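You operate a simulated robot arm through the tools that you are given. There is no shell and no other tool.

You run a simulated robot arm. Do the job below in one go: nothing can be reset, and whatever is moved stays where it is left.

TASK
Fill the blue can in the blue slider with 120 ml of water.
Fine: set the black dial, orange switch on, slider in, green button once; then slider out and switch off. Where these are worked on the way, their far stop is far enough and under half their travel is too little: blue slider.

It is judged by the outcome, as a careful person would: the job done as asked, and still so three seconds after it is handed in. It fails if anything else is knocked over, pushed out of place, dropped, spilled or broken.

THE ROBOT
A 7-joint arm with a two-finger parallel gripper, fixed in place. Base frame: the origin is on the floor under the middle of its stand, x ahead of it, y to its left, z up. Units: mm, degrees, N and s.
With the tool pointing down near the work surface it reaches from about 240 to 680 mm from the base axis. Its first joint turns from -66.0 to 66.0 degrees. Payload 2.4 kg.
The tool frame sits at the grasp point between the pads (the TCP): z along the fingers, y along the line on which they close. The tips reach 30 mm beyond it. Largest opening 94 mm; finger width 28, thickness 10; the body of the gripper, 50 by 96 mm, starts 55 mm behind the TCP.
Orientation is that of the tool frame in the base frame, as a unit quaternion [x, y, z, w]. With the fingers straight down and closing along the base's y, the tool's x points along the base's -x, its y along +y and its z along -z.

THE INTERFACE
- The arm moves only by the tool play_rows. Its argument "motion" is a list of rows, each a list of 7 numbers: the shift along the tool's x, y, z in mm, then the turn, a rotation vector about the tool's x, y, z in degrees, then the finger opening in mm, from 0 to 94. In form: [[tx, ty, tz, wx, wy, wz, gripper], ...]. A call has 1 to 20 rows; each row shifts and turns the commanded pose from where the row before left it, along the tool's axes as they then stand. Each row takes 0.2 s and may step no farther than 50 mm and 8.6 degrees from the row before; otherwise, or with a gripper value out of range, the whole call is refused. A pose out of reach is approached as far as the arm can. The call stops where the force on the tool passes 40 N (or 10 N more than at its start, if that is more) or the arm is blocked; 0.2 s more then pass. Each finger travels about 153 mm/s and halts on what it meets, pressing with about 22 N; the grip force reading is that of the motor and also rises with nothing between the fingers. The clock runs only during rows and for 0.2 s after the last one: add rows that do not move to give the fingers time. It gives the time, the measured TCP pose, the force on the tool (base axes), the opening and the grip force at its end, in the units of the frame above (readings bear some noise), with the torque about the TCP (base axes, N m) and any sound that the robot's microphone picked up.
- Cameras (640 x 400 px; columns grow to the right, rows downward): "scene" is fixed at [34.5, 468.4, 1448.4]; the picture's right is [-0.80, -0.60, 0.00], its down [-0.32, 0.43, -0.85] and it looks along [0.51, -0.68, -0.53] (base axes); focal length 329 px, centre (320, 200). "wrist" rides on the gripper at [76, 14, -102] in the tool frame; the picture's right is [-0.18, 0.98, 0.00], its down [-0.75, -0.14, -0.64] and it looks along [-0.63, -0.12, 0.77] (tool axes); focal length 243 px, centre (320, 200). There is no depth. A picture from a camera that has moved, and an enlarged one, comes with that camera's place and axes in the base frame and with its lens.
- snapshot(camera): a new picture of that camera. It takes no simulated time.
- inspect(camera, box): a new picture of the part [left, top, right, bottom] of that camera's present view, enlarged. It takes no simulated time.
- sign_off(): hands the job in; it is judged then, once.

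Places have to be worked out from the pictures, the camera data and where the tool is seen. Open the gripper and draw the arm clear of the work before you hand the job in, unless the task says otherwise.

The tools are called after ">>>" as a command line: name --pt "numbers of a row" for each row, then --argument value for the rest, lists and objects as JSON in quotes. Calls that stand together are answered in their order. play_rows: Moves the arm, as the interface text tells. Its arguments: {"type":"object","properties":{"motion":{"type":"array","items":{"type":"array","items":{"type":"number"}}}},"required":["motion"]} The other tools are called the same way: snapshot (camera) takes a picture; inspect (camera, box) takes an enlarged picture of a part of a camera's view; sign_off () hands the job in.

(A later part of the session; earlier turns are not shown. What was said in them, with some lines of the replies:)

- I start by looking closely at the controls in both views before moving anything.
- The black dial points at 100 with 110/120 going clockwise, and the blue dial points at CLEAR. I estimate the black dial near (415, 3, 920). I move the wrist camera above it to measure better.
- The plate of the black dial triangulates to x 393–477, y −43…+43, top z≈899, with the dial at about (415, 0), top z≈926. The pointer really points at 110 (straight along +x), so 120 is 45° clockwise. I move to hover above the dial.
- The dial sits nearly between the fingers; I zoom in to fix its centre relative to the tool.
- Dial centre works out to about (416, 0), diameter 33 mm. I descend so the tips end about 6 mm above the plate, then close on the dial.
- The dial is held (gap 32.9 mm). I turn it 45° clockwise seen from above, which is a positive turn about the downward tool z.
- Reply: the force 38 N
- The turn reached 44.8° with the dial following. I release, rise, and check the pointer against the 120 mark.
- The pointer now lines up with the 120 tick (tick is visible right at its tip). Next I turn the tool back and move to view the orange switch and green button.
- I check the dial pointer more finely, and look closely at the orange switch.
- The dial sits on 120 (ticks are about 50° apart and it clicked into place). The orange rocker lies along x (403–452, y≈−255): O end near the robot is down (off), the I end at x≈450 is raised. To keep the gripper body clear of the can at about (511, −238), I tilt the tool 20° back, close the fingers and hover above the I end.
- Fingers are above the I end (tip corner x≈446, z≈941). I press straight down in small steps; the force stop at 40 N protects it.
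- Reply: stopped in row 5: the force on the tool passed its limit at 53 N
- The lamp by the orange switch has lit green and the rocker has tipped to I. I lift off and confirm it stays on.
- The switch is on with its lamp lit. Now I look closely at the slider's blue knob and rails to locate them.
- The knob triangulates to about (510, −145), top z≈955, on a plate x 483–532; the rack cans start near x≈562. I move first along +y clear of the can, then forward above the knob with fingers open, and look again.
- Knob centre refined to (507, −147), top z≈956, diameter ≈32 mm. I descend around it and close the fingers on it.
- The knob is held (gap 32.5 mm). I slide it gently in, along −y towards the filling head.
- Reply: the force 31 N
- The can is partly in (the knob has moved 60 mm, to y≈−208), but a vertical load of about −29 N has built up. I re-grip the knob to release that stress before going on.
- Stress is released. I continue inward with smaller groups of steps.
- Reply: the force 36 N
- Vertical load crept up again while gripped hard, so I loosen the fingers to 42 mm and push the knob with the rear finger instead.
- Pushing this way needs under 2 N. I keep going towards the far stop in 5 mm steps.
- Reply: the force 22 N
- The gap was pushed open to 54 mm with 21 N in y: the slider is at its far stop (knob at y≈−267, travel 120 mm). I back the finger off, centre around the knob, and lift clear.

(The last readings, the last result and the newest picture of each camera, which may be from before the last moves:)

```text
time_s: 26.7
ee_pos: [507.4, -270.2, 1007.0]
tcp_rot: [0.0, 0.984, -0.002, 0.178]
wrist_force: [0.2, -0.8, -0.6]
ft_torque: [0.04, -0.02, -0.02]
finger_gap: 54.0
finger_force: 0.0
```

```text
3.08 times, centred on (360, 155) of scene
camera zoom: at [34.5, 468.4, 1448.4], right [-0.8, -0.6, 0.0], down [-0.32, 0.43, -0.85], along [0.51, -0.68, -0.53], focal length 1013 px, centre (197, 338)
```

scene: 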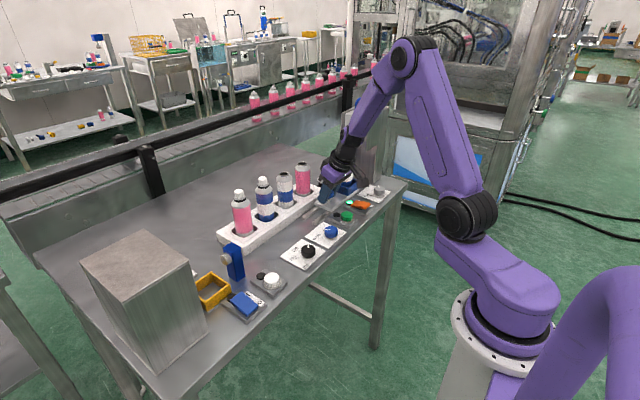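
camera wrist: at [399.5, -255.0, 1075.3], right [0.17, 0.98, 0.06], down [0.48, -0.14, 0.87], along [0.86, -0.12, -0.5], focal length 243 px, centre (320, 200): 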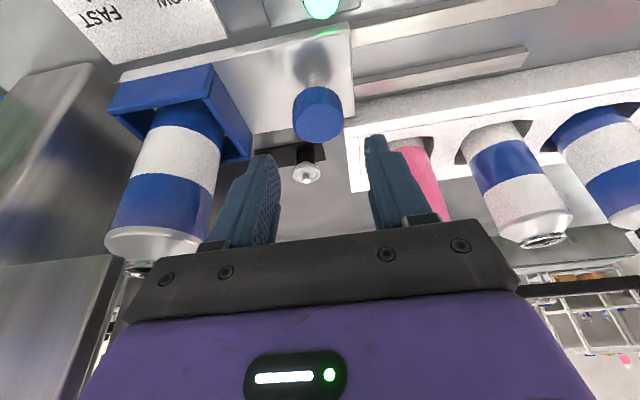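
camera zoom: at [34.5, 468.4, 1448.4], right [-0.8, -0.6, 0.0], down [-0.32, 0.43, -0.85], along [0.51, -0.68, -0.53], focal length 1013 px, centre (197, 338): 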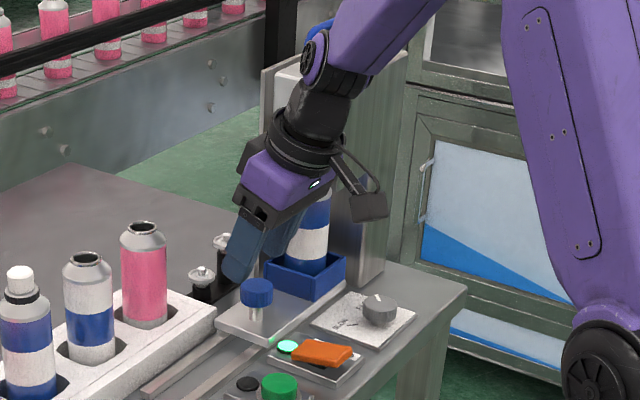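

The slider stays fully in. Now I pull back from it, straighten the tool, close the fingers and go above the green button, which I triangulate at (425, −184), top z≈922.

>>> play_rows --pt "38.5 0 -14.4 0 0 0 54" --pt "38.5 0 -14.4 0 0 0 54" --pt "0 43 0 0 0 0 40" --pt "0 43 0 0 0 0 0" --pt "0 0 0 0 6.85 0 0" --pt "0 0 0 0 6.85 0 0" --pt "0 0 0 0 6.85 0 0" --pt "0 0 0 0 0 0 0"

>>> snapshot --camera "wrist"

>>> inspect --camera "scene" --box '[300, 90, 420, 220]'

```text
time_s: 28.5
ee_pos: [426.1, -182.7, 1007.8]
tcp_rot: [0.0, 1.0, -0.001, -0.001]
wrist_force: [0.7, -0.4, 0.1]
ft_torque: [0.01, 0.02, 0.0]
finger_gap: 0.0
finger_force: 22.1
```

```text
taken
camera wrist: at [348.5, -167.4, 1108.8], right [0.19, 0.98, 0.0], down [0.75, -0.14, 0.64], along [0.63, -0.12, -0.77], focal length 243 px, centre (320, 200)
```

wrist: 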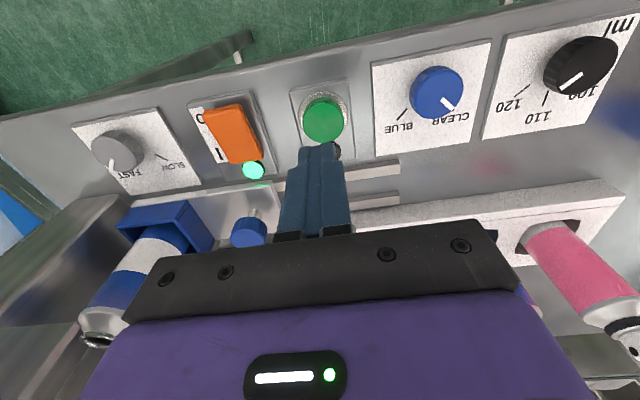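

```text
3.08 times, centred on (360, 155) of scene
camera zoom: at [34.5, 468.4, 1448.4], right [-0.8, -0.6, 0.0], down [-0.32, 0.43, -0.85], along [0.51, -0.68, -0.53], focal length 1013 px, centre (197, 338)
```

zoom: 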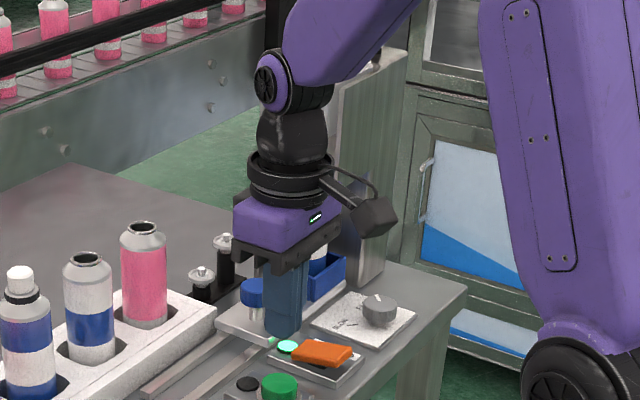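

I verify the button's position under the fingers before pressing.

>>> inspect --camera "wrist" --box '[270, 70, 380, 170]'

>>> inspect --camera "wrist" --box '[480, 20, 640, 140]'

```text
4.00 times, centred on (325, 120) of wrist
camera zoom: at [348.5, -167.4, 1108.8], right [0.19, 0.98, 0.0], down [0.75, -0.14, 0.64], along [0.63, -0.12, -0.77], focal length 970 px, centre (300, 520)
```

zoom: 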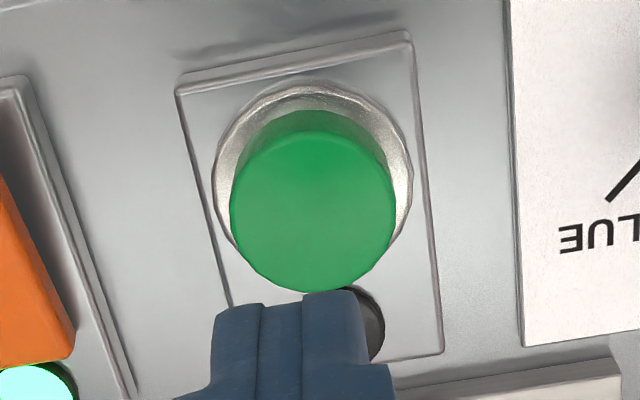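

```text
3.33 times, centred on (560, 80) of wrist
camera zoom: at [348.5, -167.4, 1108.8], right [0.19, 0.98, 0.0], down [0.75, -0.14, 0.64], along [0.63, -0.12, -0.77], focal length 809 px, centre (-480, 600)
```

zoom: 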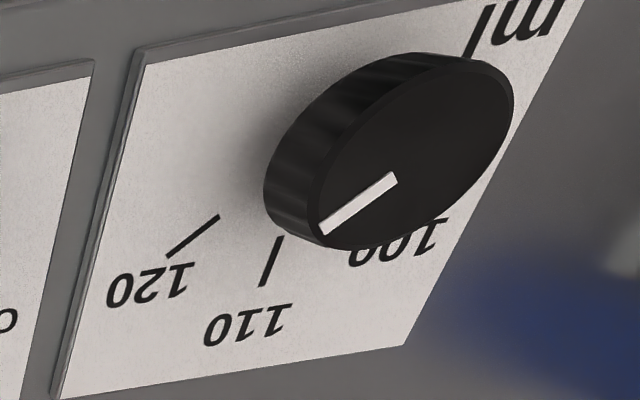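

The button's top centre is at about (424, −179), well within reach of the closed fingertips. I press it once, straight down.

>>> play_rows --pt "2 2.7 15 0 0 0 0" --pt "0 0 15 0 0 0 0" --pt "0 0 15 0 0 0 0" --pt "0 0 5 0 0 0 0" --pt "0 0 3 0 0 0 0" --pt "0 0 3 0 0 0 0" --pt "0 0 2 0 0 0 0" --pt "0 0 2 0 0 0 0"

>>> inspect --camera "scene" --box '[300, 90, 420, 220]'

```text
time_s: 30.3
ee_pos: [423.7, -180.4, 947.2]
tcp_rot: [0.0, 1.0, -0.001, 0.0]
wrist_force: [-2.9, 2.2, 18.8]
ft_torque: [0.09, 0.09, 0.05]
finger_gap: 0.0
finger_force: 22.1
heard: click
```

```text
3.08 times, centred on (360, 155) of scene
camera zoom: at [34.1, 468.6, 1448.4], right [-0.8, -0.6, 0.0], down [-0.32, 0.43, -0.85], along [0.51, -0.68, -0.53], focal length 1013 px, centre (197, 338)
```

zoom: 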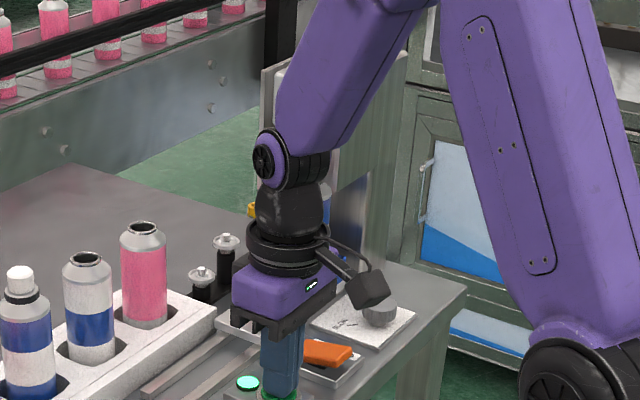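

A click was heard and the button's lamp lit. I lift straight up and watch the filling.

>>> play_rows --pt "0 0 -15 0 0 0 0" --pt "0 0 -25 0 0 0 0" --pt "0 0 -25 0 0 0 0" --pt "0 0 0 0 0 0 0"

>>> snapshot --camera "wrist"

>>> inspect --camera "scene" --box '[300, 90, 420, 220]'

```text
time_s: 31.3
ee_pos: [424.7, -179.2, 1010.1]
tcp_rot: [0.001, 1.0, -0.002, -0.001]
wrist_force: [0.7, 0.0, 0.2]
ft_torque: [-0.03, 0.01, 0.0]
finger_gap: 0.0
finger_force: 22.0
```

```text
taken
camera wrist: at [347.2, -164.8, 1113.7], right [0.18, 0.98, 0.0], down [0.75, -0.14, 0.64], along [0.63, -0.12, -0.77], focal length 243 px, centre (320, 200)
```

wrist: 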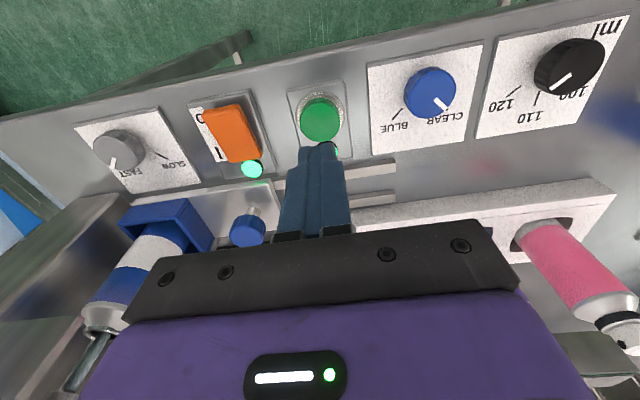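

```text
3.08 times, centred on (360, 155) of scene
camera zoom: at [34.5, 468.4, 1448.4], right [-0.8, -0.6, 0.0], down [-0.32, 0.43, -0.85], along [0.51, -0.68, -0.53], focal length 1013 px, centre (197, 338)
```

zoom: 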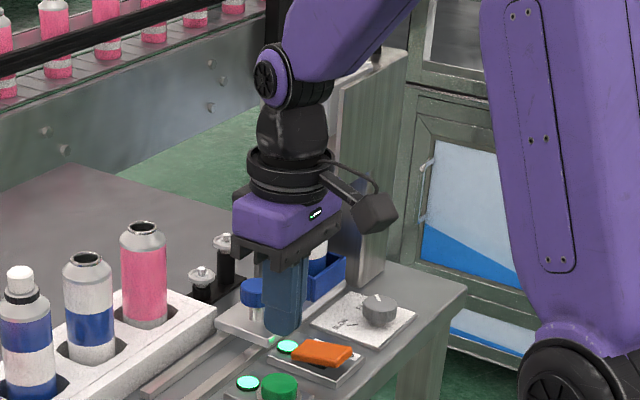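

The filling nozzle has come down into the can and the button lamp is lit: filling is running. I wait with still rows and check again.

>>> play_rows --pt "20 10 -10 0 0 0 0" --pt "20 10 -10 0 0 0 0" --pt "0 0 0 0 0 0 0" --pt "0 0 0 0 0 0 0" --pt "0 0 0 0 0 0 0" --pt "0 0 0 0 0 0 0" --pt "0 0 0 0 0 0 0" --pt "0 0 0 0 0 0 0" --pt "0 0 0 0 0 0 0" --pt "0 0 0 0 0 0 0"

>>> snapshot --camera "wrist"

>>> inspect --camera "scene" --box '[300, 90, 420, 230]'

```text
time_s: 33.5
ee_pos: [382.7, -157.8, 1032.2]
tcp_rot: [-0.001, 1.0, -0.002, 0.0]
wrist_force: [-0.7, 0.1, -0.1]
ft_torque: [0.02, 0.01, -0.02]
finger_gap: 0.0
finger_force: 22.2
```

```text
taken
camera wrist: at [306.5, -144.5, 1133.4], right [0.18, 0.98, 0.0], down [0.75, -0.14, 0.64], along [0.63, -0.12, -0.77], focal length 243 px, centre (320, 200)
```

wrist: 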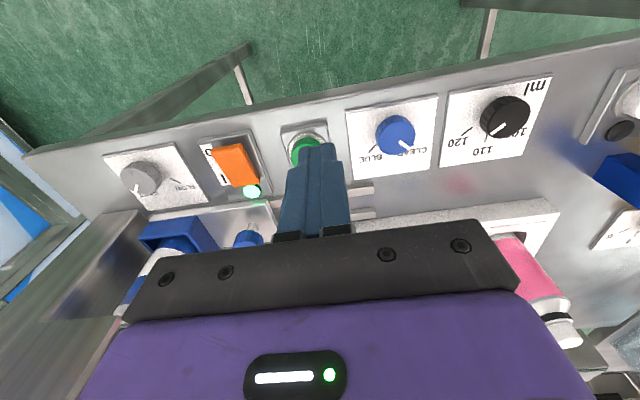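

```text
2.86 times, centred on (360, 160) of scene
camera zoom: at [34.5, 468.4, 1448.4], right [-0.8, -0.6, 0.0], down [-0.32, 0.43, -0.85], along [0.51, -0.68, -0.53], focal length 941 px, centre (206, 314)
```

zoom: 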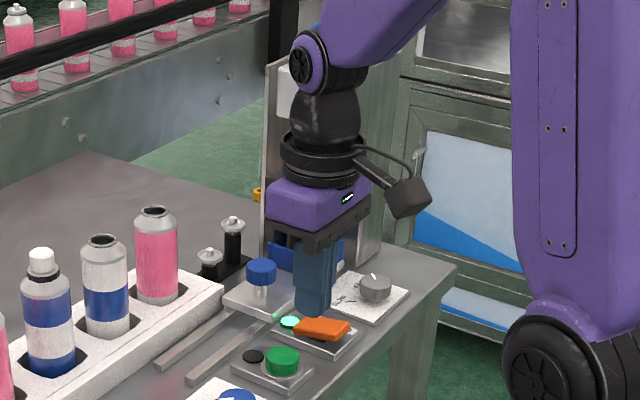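

The button lamp has gone out again, so the fill seems finished. I raise the arm and open the fingers to see the can and nozzle before touching the slider.

>>> play_rows --pt "4 -8 -45 0 0 0 30" --pt "4 -15 -45 0 0 0 60" --pt "4 -25 -40 0 0 0 94" --pt "4 -34 -35 0 0 0 94" --pt "4 -34 -30 0 0 0 94" --pt "0 0 0 0 0 0 94"

>>> snapshot --camera "wrist"

>>> inspect --camera "scene" --box '[300, 80, 420, 220]'

```text
time_s: 34.9
ee_pos: [364.2, -274.1, 1224.5]
tcp_rot: [0.001, 1.0, -0.002, 0.0]
wrist_force: [-0.3, -0.2, -0.6]
ft_torque: [0.0, 0.01, -0.02]
finger_gap: 94.0
finger_force: 0.0
```

```text
taken
camera wrist: at [285.8, -260.3, 1327.6], right [0.19, 0.98, 0.0], down [0.75, -0.14, 0.64], along [0.63, -0.12, -0.77], focal length 243 px, centre (320, 200)
```

wrist: 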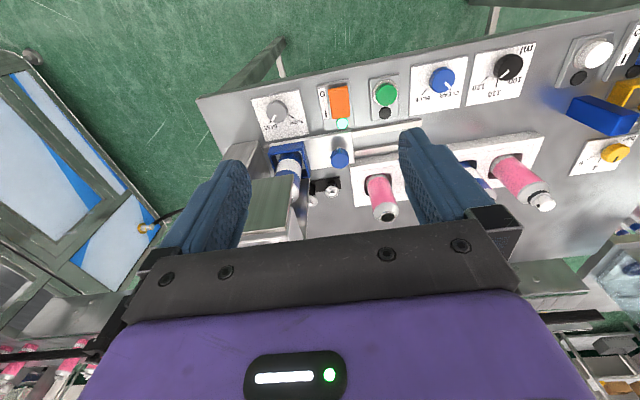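

```text
2.86 times, centred on (360, 150) of scene
camera zoom: at [34.5, 468.4, 1448.4], right [-0.8, -0.6, 0.0], down [-0.32, 0.43, -0.85], along [0.51, -0.68, -0.53], focal length 941 px, centre (206, 343)
```

zoom: 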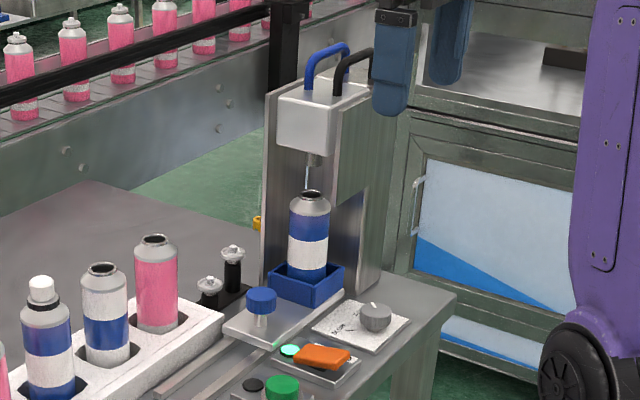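

>>> inspect --camera "scene" --box '[320, 120, 360, 190]'

>>> inspect --camera "wrist" --box '[240, 70, 420, 240]'

```text
5.71 times, centred on (340, 155) of scene
camera zoom: at [34.5, 468.4, 1448.4], right [-0.8, -0.6, 0.0], down [-0.32, 0.43, -0.85], along [0.51, -0.68, -0.53], focal length 1882 px, centre (206, 457)
```

zoom: 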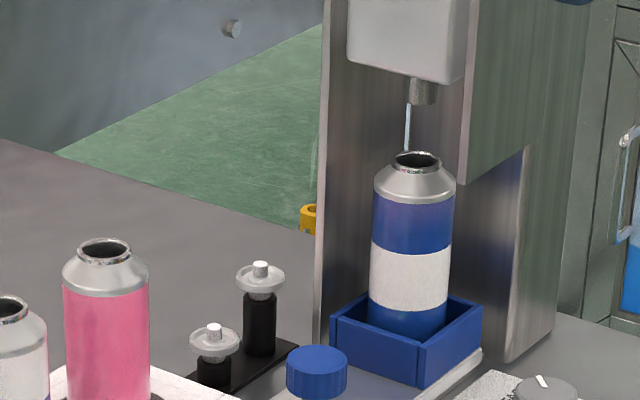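

```text
2.35 times, centred on (330, 155) of wrist
camera zoom: at [285.8, -260.3, 1327.6], right [0.19, 0.98, 0.0], down [0.75, -0.14, 0.64], along [0.63, -0.12, -0.77], focal length 571 px, centre (296, 306)
```

zoom: 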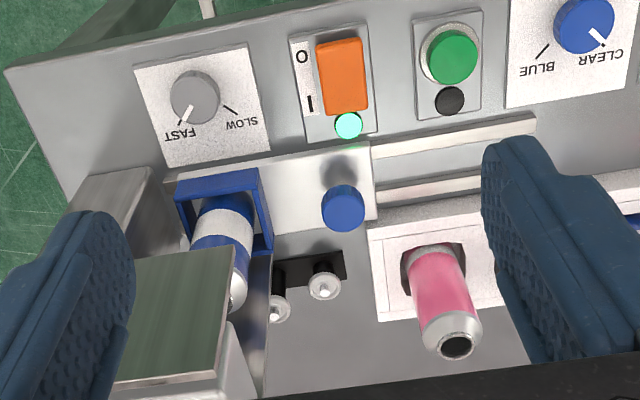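

The nozzle is retracted, the button lamp is out, and the can stands upright in the holder: filling is done. I come back down clear of the tower, tilt the tool again and line up in front of the slider knob at (509, −268).

>>> play_rows --pt "0 45 0 0 0 0 70" --pt "0 45 0 0 0 0 54" --pt "-12.2 0 43 0 0 0 54" --pt "-12.2 0 43 0 0 0 54" --pt "-12.2 0 43 0 0 0 54" --pt "-12.2 0 43 0 0 0 54" --pt "-12.2 0 43 0 0 0 54" --pt "0 0 0 0 -6.83 0 54" --pt "0 0 0 0 -6.83 0 54" --pt "0 0 0 0 -6.83 0 54" --pt "0 -41 0 0 0 0 54" --pt "0 -41 0 0 0 0 54" --pt "0 0 0 0 0 0 54"

>>> snapshot --camera "wrist"

>>> inspect --camera "scene" --box '[300, 80, 420, 220]'

```text
time_s: 37.7
ee_pos: [425.4, -269.4, 1012.9]
tcp_rot: [0.0, 0.984, -0.002, 0.178]
wrist_force: [0.3, 0.3, 0.6]
ft_torque: [-0.04, -0.05, 0.0]
finger_gap: 54.0
finger_force: 0.1
```

```text
taken
camera wrist: at [317.1, -254.5, 1080.9], right [0.17, 0.98, 0.06], down [0.48, -0.14, 0.87], along [0.86, -0.12, -0.5], focal length 243 px, centre (320, 200)
```

wrist: 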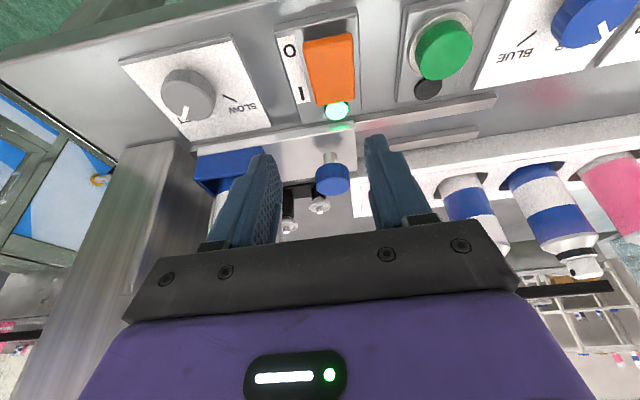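

```text
2.86 times, centred on (360, 150) of scene
camera zoom: at [34.5, 468.4, 1448.4], right [-0.8, -0.6, 0.0], down [-0.32, 0.43, -0.85], along [0.51, -0.68, -0.53], focal length 941 px, centre (206, 343)
```

zoom: 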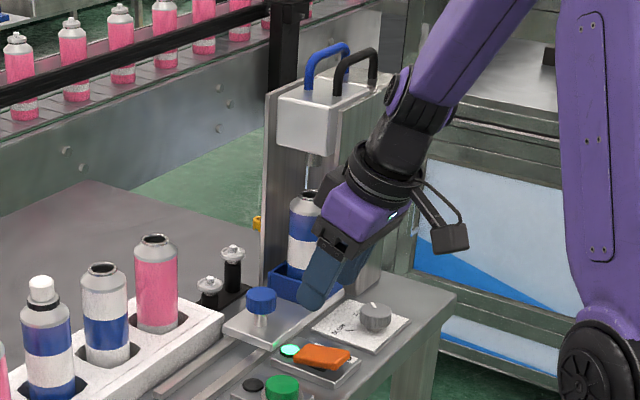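

Knob still at (509, −268), can upright. I move forward over the knob and lower the open fingers around it.

>>> play_rows --pt "-38.9 1.5 14.5 0 0 0 54" --pt "-38.9 1.5 14.5 0 0 0 54" --pt "0 0 0 0 0 0 54" --pt "6.4 0 17.2 0 0 0 54" --pt "6.4 0 17.2 0 0 0 54" --pt "6.4 0 17.2 0 0 0 54" --pt "0 0 0 0 0 0 54"

>>> snapshot --camera "wrist"

>>> inspect --camera "scene" --box '[300, 80, 420, 220]'

```text
time_s: 39.3
ee_pos: [508.9, -265.2, 957.0]
tcp_rot: [0.0, 0.984, -0.002, 0.178]
wrist_force: [0.6, 0.2, -0.3]
ft_torque: [-0.02, 0.0, 0.01]
finger_gap: 54.0
finger_force: 0.0
```

```text
taken
camera wrist: at [400.4, -251.0, 1026.6], right [0.17, 0.98, 0.06], down [0.48, -0.14, 0.87], along [0.86, -0.12, -0.5], focal length 243 px, centre (320, 200)
```

wrist: 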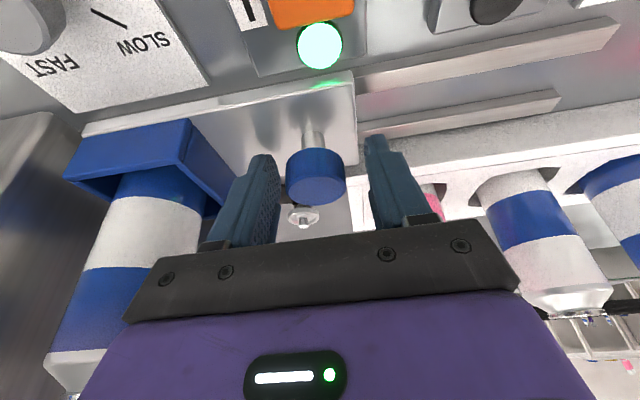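

```text
2.86 times, centred on (360, 150) of scene
camera zoom: at [34.5, 468.4, 1448.4], right [-0.8, -0.6, 0.0], down [-0.32, 0.43, -0.85], along [0.51, -0.68, -0.53], focal length 941 px, centre (206, 343)
```

zoom: 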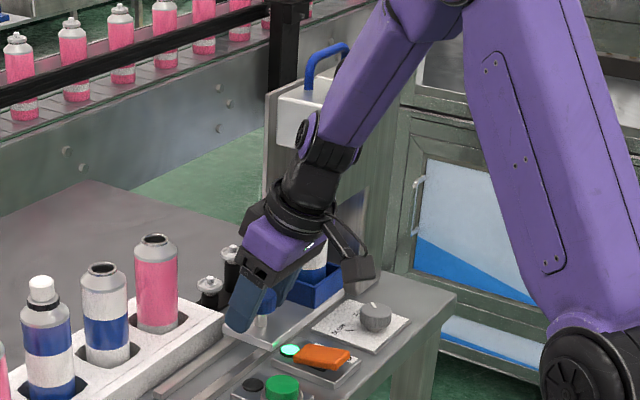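

Fingers straddle the knob. I narrow them to 40 mm and pull the slider out gently along +y with the inner finger.

>>> play_rows --pt "0 0 0 0 0 0 40" --pt "0 1 0 0 0 0 40" --pt "0 2 0 0 0 0 40" --pt "0 3 0 0 0 0 40" --pt "0 4 0 0 0 0 40" --pt "0 5 0 0 0 0 40" --pt "0 5 0 0 0 0 40" --pt "0 5 0 0 0 0 40" --pt "0 5 0 0 0 0 40" --pt "0 5 0 0 0 0 40" --pt "0 5 0 0 0 0 40" --pt "0 5 0 0 0 0 40"

>>> snapshot --camera "wrist"

```text
time_s: 41.9
ee_pos: [508.5, -219.7, 956.9]
tcp_rot: [0.0, 0.984, -0.001, 0.178]
wrist_force: [0.5, -1.2, -0.3]
ft_torque: [-0.03, 0.03, -0.04]
finger_gap: 40.8
finger_force: 0.2
```

```text
taken
camera wrist: at [399.4, -205.3, 1025.7], right [0.17, 0.98, 0.06], down [0.48, -0.14, 0.87], along [0.86, -0.12, -0.5], focal length 243 px, centre (320, 200)
```

wrist: 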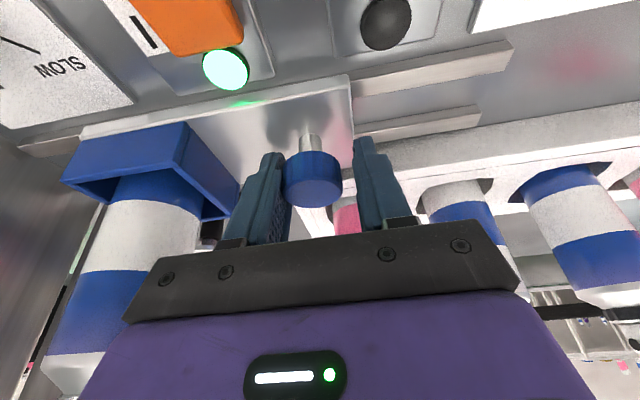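

The slider follows smoothly at about 1 N and the can stands steady. I continue outward towards its original end.

>>> play_rows --pt "0 4 0 0 0 0 40" --pt "0 5 0 0 0 0 40" --pt "0 5 0 0 0 0 40" --pt "0 5 0 0 0 0 40" --pt "0 5 0 0 0 0 40" --pt "0 5 0 0 0 0 40" --pt "0 5 0 0 0 0 40" --pt "0 5 0 0 0 0 40" --pt "0 5 0 0 0 0 40" --pt "0 5 0 0 0 0 40" --pt "0 5 0 0 0 0 40" --pt "0 5 0 0 0 0 40" --pt "0 5 0 0 0 0 40" --pt "0 4 0 0 0 0 40" --pt "0 3 0 0 0 0 40" --pt "0 3 0 0 0 0 40" --pt "0 3 0 0 0 0 40" --pt "0 2 0 0 0 0 40"

>>> snapshot --camera "wrist"

>>> inspect --camera "scene" --box '[280, 100, 400, 230]'

```text
time_s: 45.7
ee_pos: [507.8, -141.5, 957.3]
tcp_rot: [0.001, 0.984, -0.003, 0.178]
wrist_force: [1.6, -8.0, -1.8]
ft_torque: [0.03, -0.07, 0.01]
finger_gap: 44.3
finger_force: 3.6
```

```text
taken
camera wrist: at [399.5, -126.7, 1025.8], right [0.18, 0.98, 0.06], down [0.48, -0.14, 0.87], along [0.86, -0.12, -0.5], focal length 243 px, centre (320, 200)
```

wrist: 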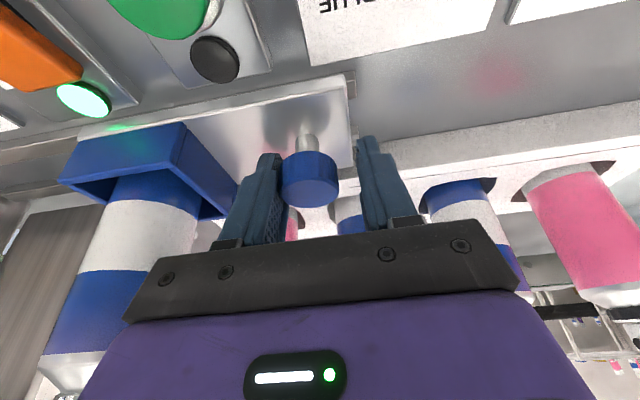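

```text
3.08 times, centred on (340, 165) of scene
camera zoom: at [34.5, 468.2, 1448.5], right [-0.8, -0.6, 0.0], down [-0.32, 0.43, -0.85], along [0.51, -0.68, -0.53], focal length 1013 px, centre (258, 308)
```

zoom: 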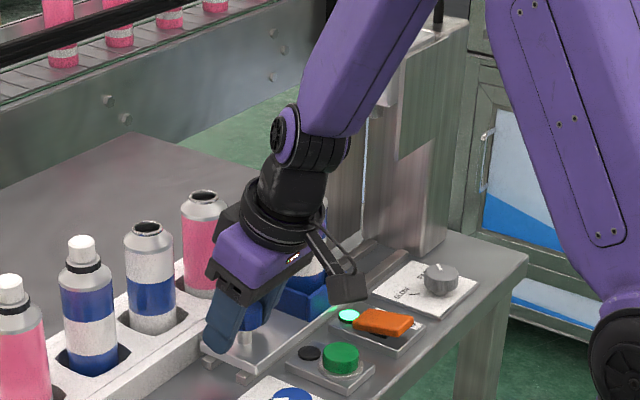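

The slider is back at its outer stop (knob y≈−147, can upright). I back off, lift clear, and move with closed fingers above the O end of the orange switch (x≈407, y≈−255).

>>> play_rows --pt "0 -3 0 0 0 0 48" --pt "0 -1 0 0 0 0 54" --pt "0 0 0 0 0 0 54" --pt "-3.5 0 -9.4 0 0 0 54" --pt "-7 0 -18.7 0 0 0 54" --pt "-7 0 -18.7 0 0 0 54" --pt "30.6 0 -11.4 0 0 0 54" --pt "30.6 0 -11.4 0 0 0 40" --pt "30.6 0 -11.4 0 0 0 20" --pt "0 -36.8 0 0 0 0 0" --pt "0 -36.8 0 0 0 0 0" --pt "0 -36.8 0 0 0 0 0" --pt "0 0 0 0 0 0 0"

>>> snapshot --camera "wrist"

>>> inspect --camera "scene" --box '[280, 100, 400, 230]'

```text
time_s: 48.5
ee_pos: [410.1, -254.5, 1005.2]
tcp_rot: [0.001, 0.984, -0.002, 0.179]
wrist_force: [-0.4, -0.2, 0.5]
ft_torque: [0.02, 0.0, -0.01]
finger_gap: 0.0
finger_force: 22.3
```

```text
taken
camera wrist: at [301.9, -239.2, 1075.4], right [0.17, 0.98, 0.06], down [0.48, -0.14, 0.87], along [0.86, -0.12, -0.5], focal length 243 px, centre (320, 200)
```

wrist: 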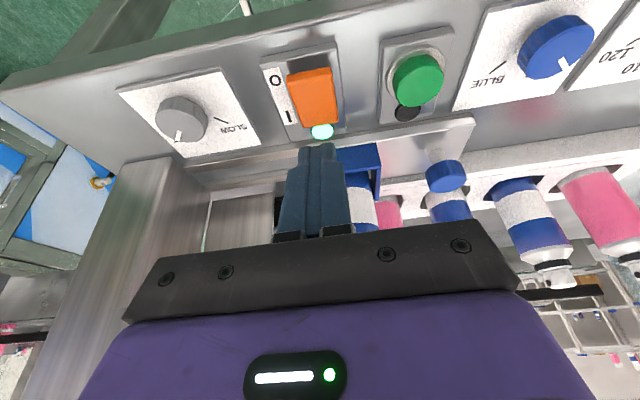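

```text
3.08 times, centred on (340, 165) of scene
camera zoom: at [34.5, 468.4, 1448.4], right [-0.8, -0.6, 0.0], down [-0.32, 0.43, -0.85], along [0.51, -0.68, -0.53], focal length 1013 px, centre (258, 308)
```

zoom: 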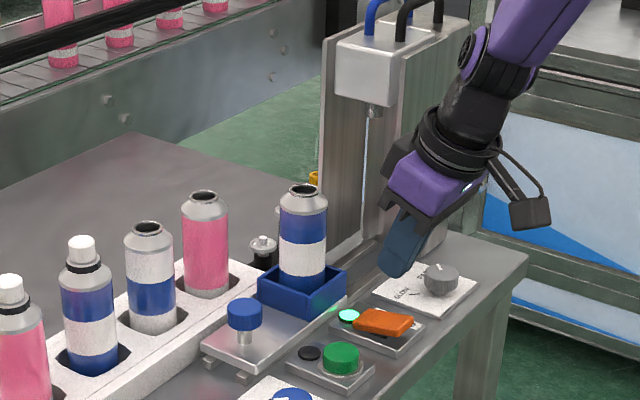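

O end is raised at x≈402, y≈−254, just below the fingertips. I press it down in small steps.

>>> play_rows --pt "7 0 18.7 0 0 0 0" --pt "5.25 0 14.05 0 0 0 0" --pt "2.1 0 5.6 0 0 0 0" --pt "2.1 0 5.6 0 0 0 0" --pt "1.4 0 3.75 0 0 0 0" --pt "1.4 0 3.75 0 0 0 0" --pt "1.05 0 2.8 0 0 0 0"

>>> inspect --camera "scene" --box '[310, 150, 406, 220]'

```text
time_s: 50.0
ee_pos: [409.6, -254.8, 953.7]
tcp_rot: [0.0, 0.984, -0.001, 0.18]
wrist_force: [-11.3, 3.0, 17.0]
ft_torque: [0.13, 0.39, 0.07]
finger_gap: 0.0
finger_force: 22.5
stopped in row 7: the force on the tool passed its limit at 50 N (the readings are from after the stop); the commanded pose is now the measured one
```

```text
5.71 times, centred on (358, 185) of scene
camera zoom: at [33.9, 468.7, 1448.3], right [-0.8, -0.6, 0.0], down [-0.32, 0.43, -0.85], along [0.51, -0.68, -0.53], focal length 1882 px, centre (103, 286)
```

zoom: 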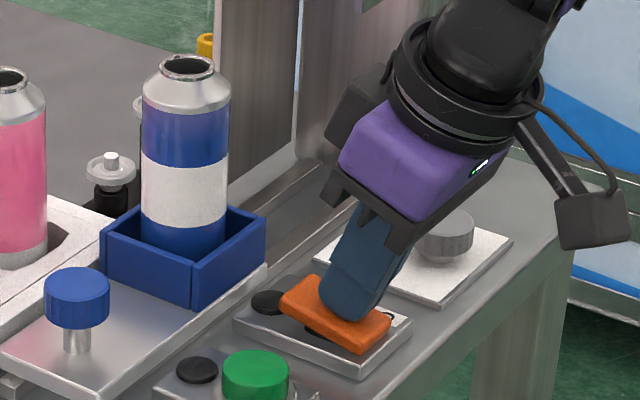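

The lamp is out and the rocker has tipped to O. I lift off, straighten up and retreat with the gripper open, then check everything.

>>> play_rows --pt "-7 0 -18.7 0 0 0 0" --pt "-10.5 0 -28.1 0 0 0 0" --pt "-10.5 0 -28.1 0 0 0 0" --pt "0 0 0 0 6.83 0 0" --pt "0 0 0 0 6.83 0 0" --pt "0 0 0 0 6.83 0 30" --pt "10 0 -45 0 0 0 60" --pt "10 0 -45 0 0 0 94" --pt "10 0 -45 0 0 0 94" --pt "10 0 -45 0 0 0 94" --pt "0 0 0 0 0 0 94"

>>> snapshot --camera "scene"

>>> inspect --camera "scene" --box '[270, 130, 400, 250]'

>>> snapshot --camera "wrist"

```text
time_s: 52.4
ee_pos: [368.7, -254.2, 1215.0]
tcp_rot: [0.0, 1.0, -0.001, 0.002]
wrist_force: [-0.3, -0.1, 0.1]
ft_torque: [-0.05, 0.01, 0.03]
finger_gap: 93.8
finger_force: 0.0
```

```text
taken
```

scene: 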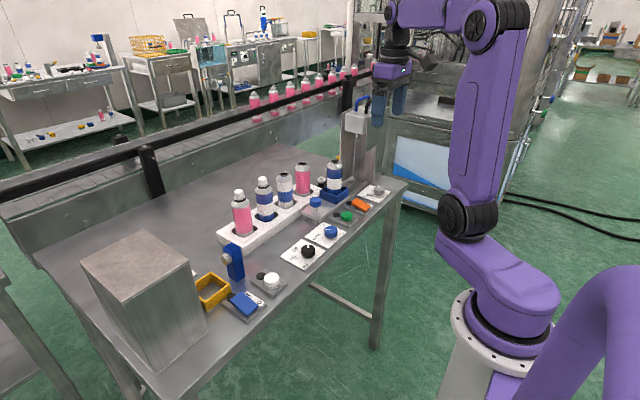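

```text
3.33 times, centred on (335, 190) of scene
camera zoom: at [34.5, 468.4, 1448.4], right [-0.8, -0.6, 0.0], down [-0.32, 0.43, -0.85], along [0.51, -0.68, -0.53], focal length 1098 px, centre (270, 233)
```

zoom: 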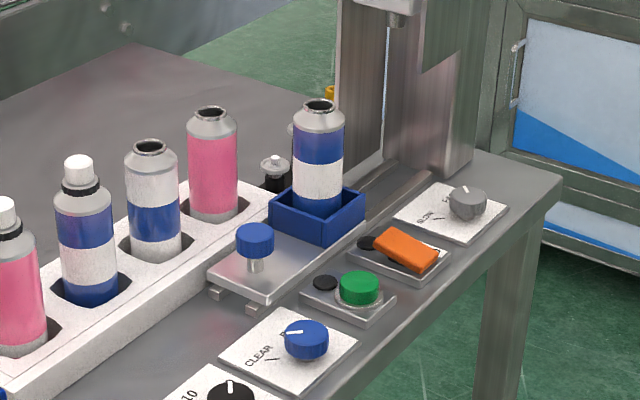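

```text
taken
camera wrist: at [291.3, -239.5, 1316.3], right [0.18, 0.98, 0.0], down [0.75, -0.14, 0.65], along [0.63, -0.12, -0.76], focal length 243 px, centre (320, 200)
```

wrist: 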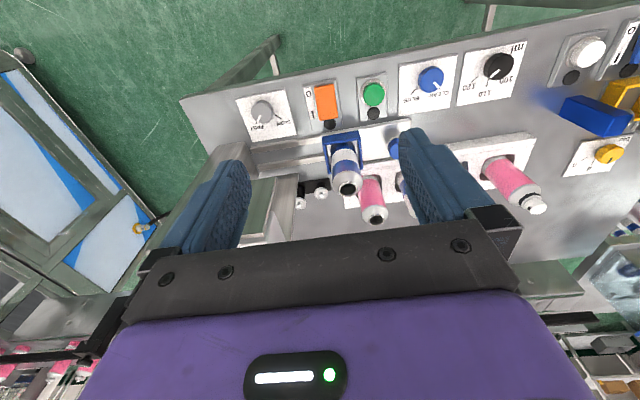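

Slider out, switch off, can upright, dial on 120. One last closer look at the can and the bench for spills before handing in.

>>> inspect --camera "wrist" --box '[300, 120, 400, 220]'

>>> inspect --camera "wrist" --box '[230, 60, 350, 140]'

>>> inspect --camera "wrist" --box '[400, 30, 540, 120]'

```text
4.00 times, centred on (350, 170) of wrist
camera zoom: at [291.3, -239.5, 1316.3], right [0.18, 0.98, 0.0], down [0.75, -0.14, 0.65], along [0.63, -0.12, -0.76], focal length 970 px, centre (200, 320)
```

zoom: 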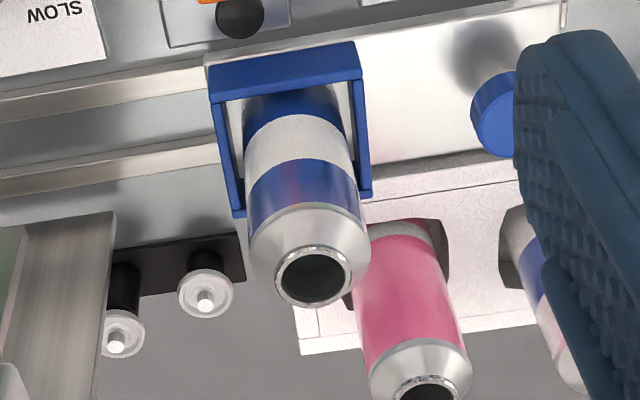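

```text
5.00 times, centred on (290, 100) of wrist
camera zoom: at [291.3, -239.5, 1316.3], right [0.18, 0.98, 0.0], down [0.75, -0.14, 0.65], along [0.63, -0.12, -0.76], focal length 1213 px, centre (470, 700)
```

zoom: 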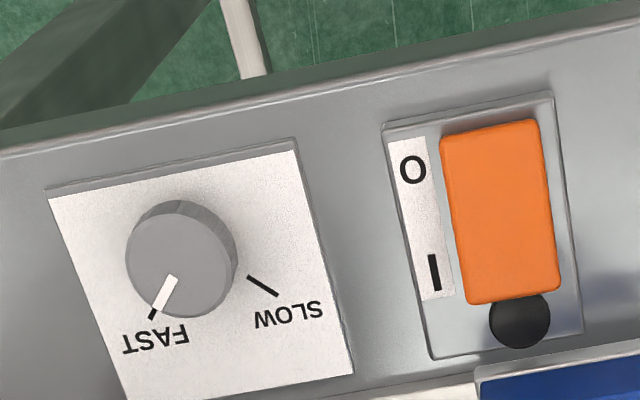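

```text
4.44 times, centred on (470, 75) of wrist
camera zoom: at [291.3, -239.5, 1316.3], right [0.18, 0.98, 0.0], down [0.75, -0.14, 0.65], along [0.63, -0.12, -0.76], focal length 1078 px, centre (-347, 756)
```

zoom: 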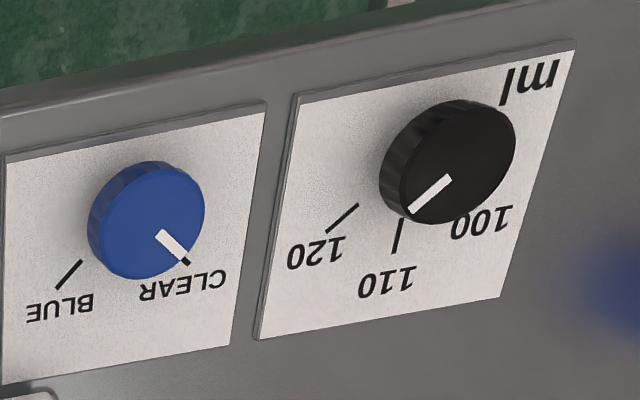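

The dial pointer lies parallel to the 120 tick, the switch is at O with its lamp out, and the slider is at its outer stop with the can upright. No spill is visible and the arm is clear with the gripper open, so I hand the job in.

>>> sign_off

```text
The job is handed in.
```

I ran the 120 ml fill on the blue can once, and the can is standing upright in the blue slider. I couldn't see or measure the water level. I take the fill as complete because the nozzle came down into the can, went back up, and the button lamp went out.

- **Black dial:** it was on 110; I turned it clockwise and its pointer now lines up with the 120 mark.
- **Water setting:** the blue dial was already on CLEAR, so I left it.
- **Green button:** pressed once, with one click heard.
- **Slider:** pushed in to its far stop for the fill, then pulled back out to its outer stop.
- **Orange switch:** on during the fill, now off at O with its lamp out.

I saw no spills and nothing else knocked or moved. The arm is clear of the bench with the gripper open.
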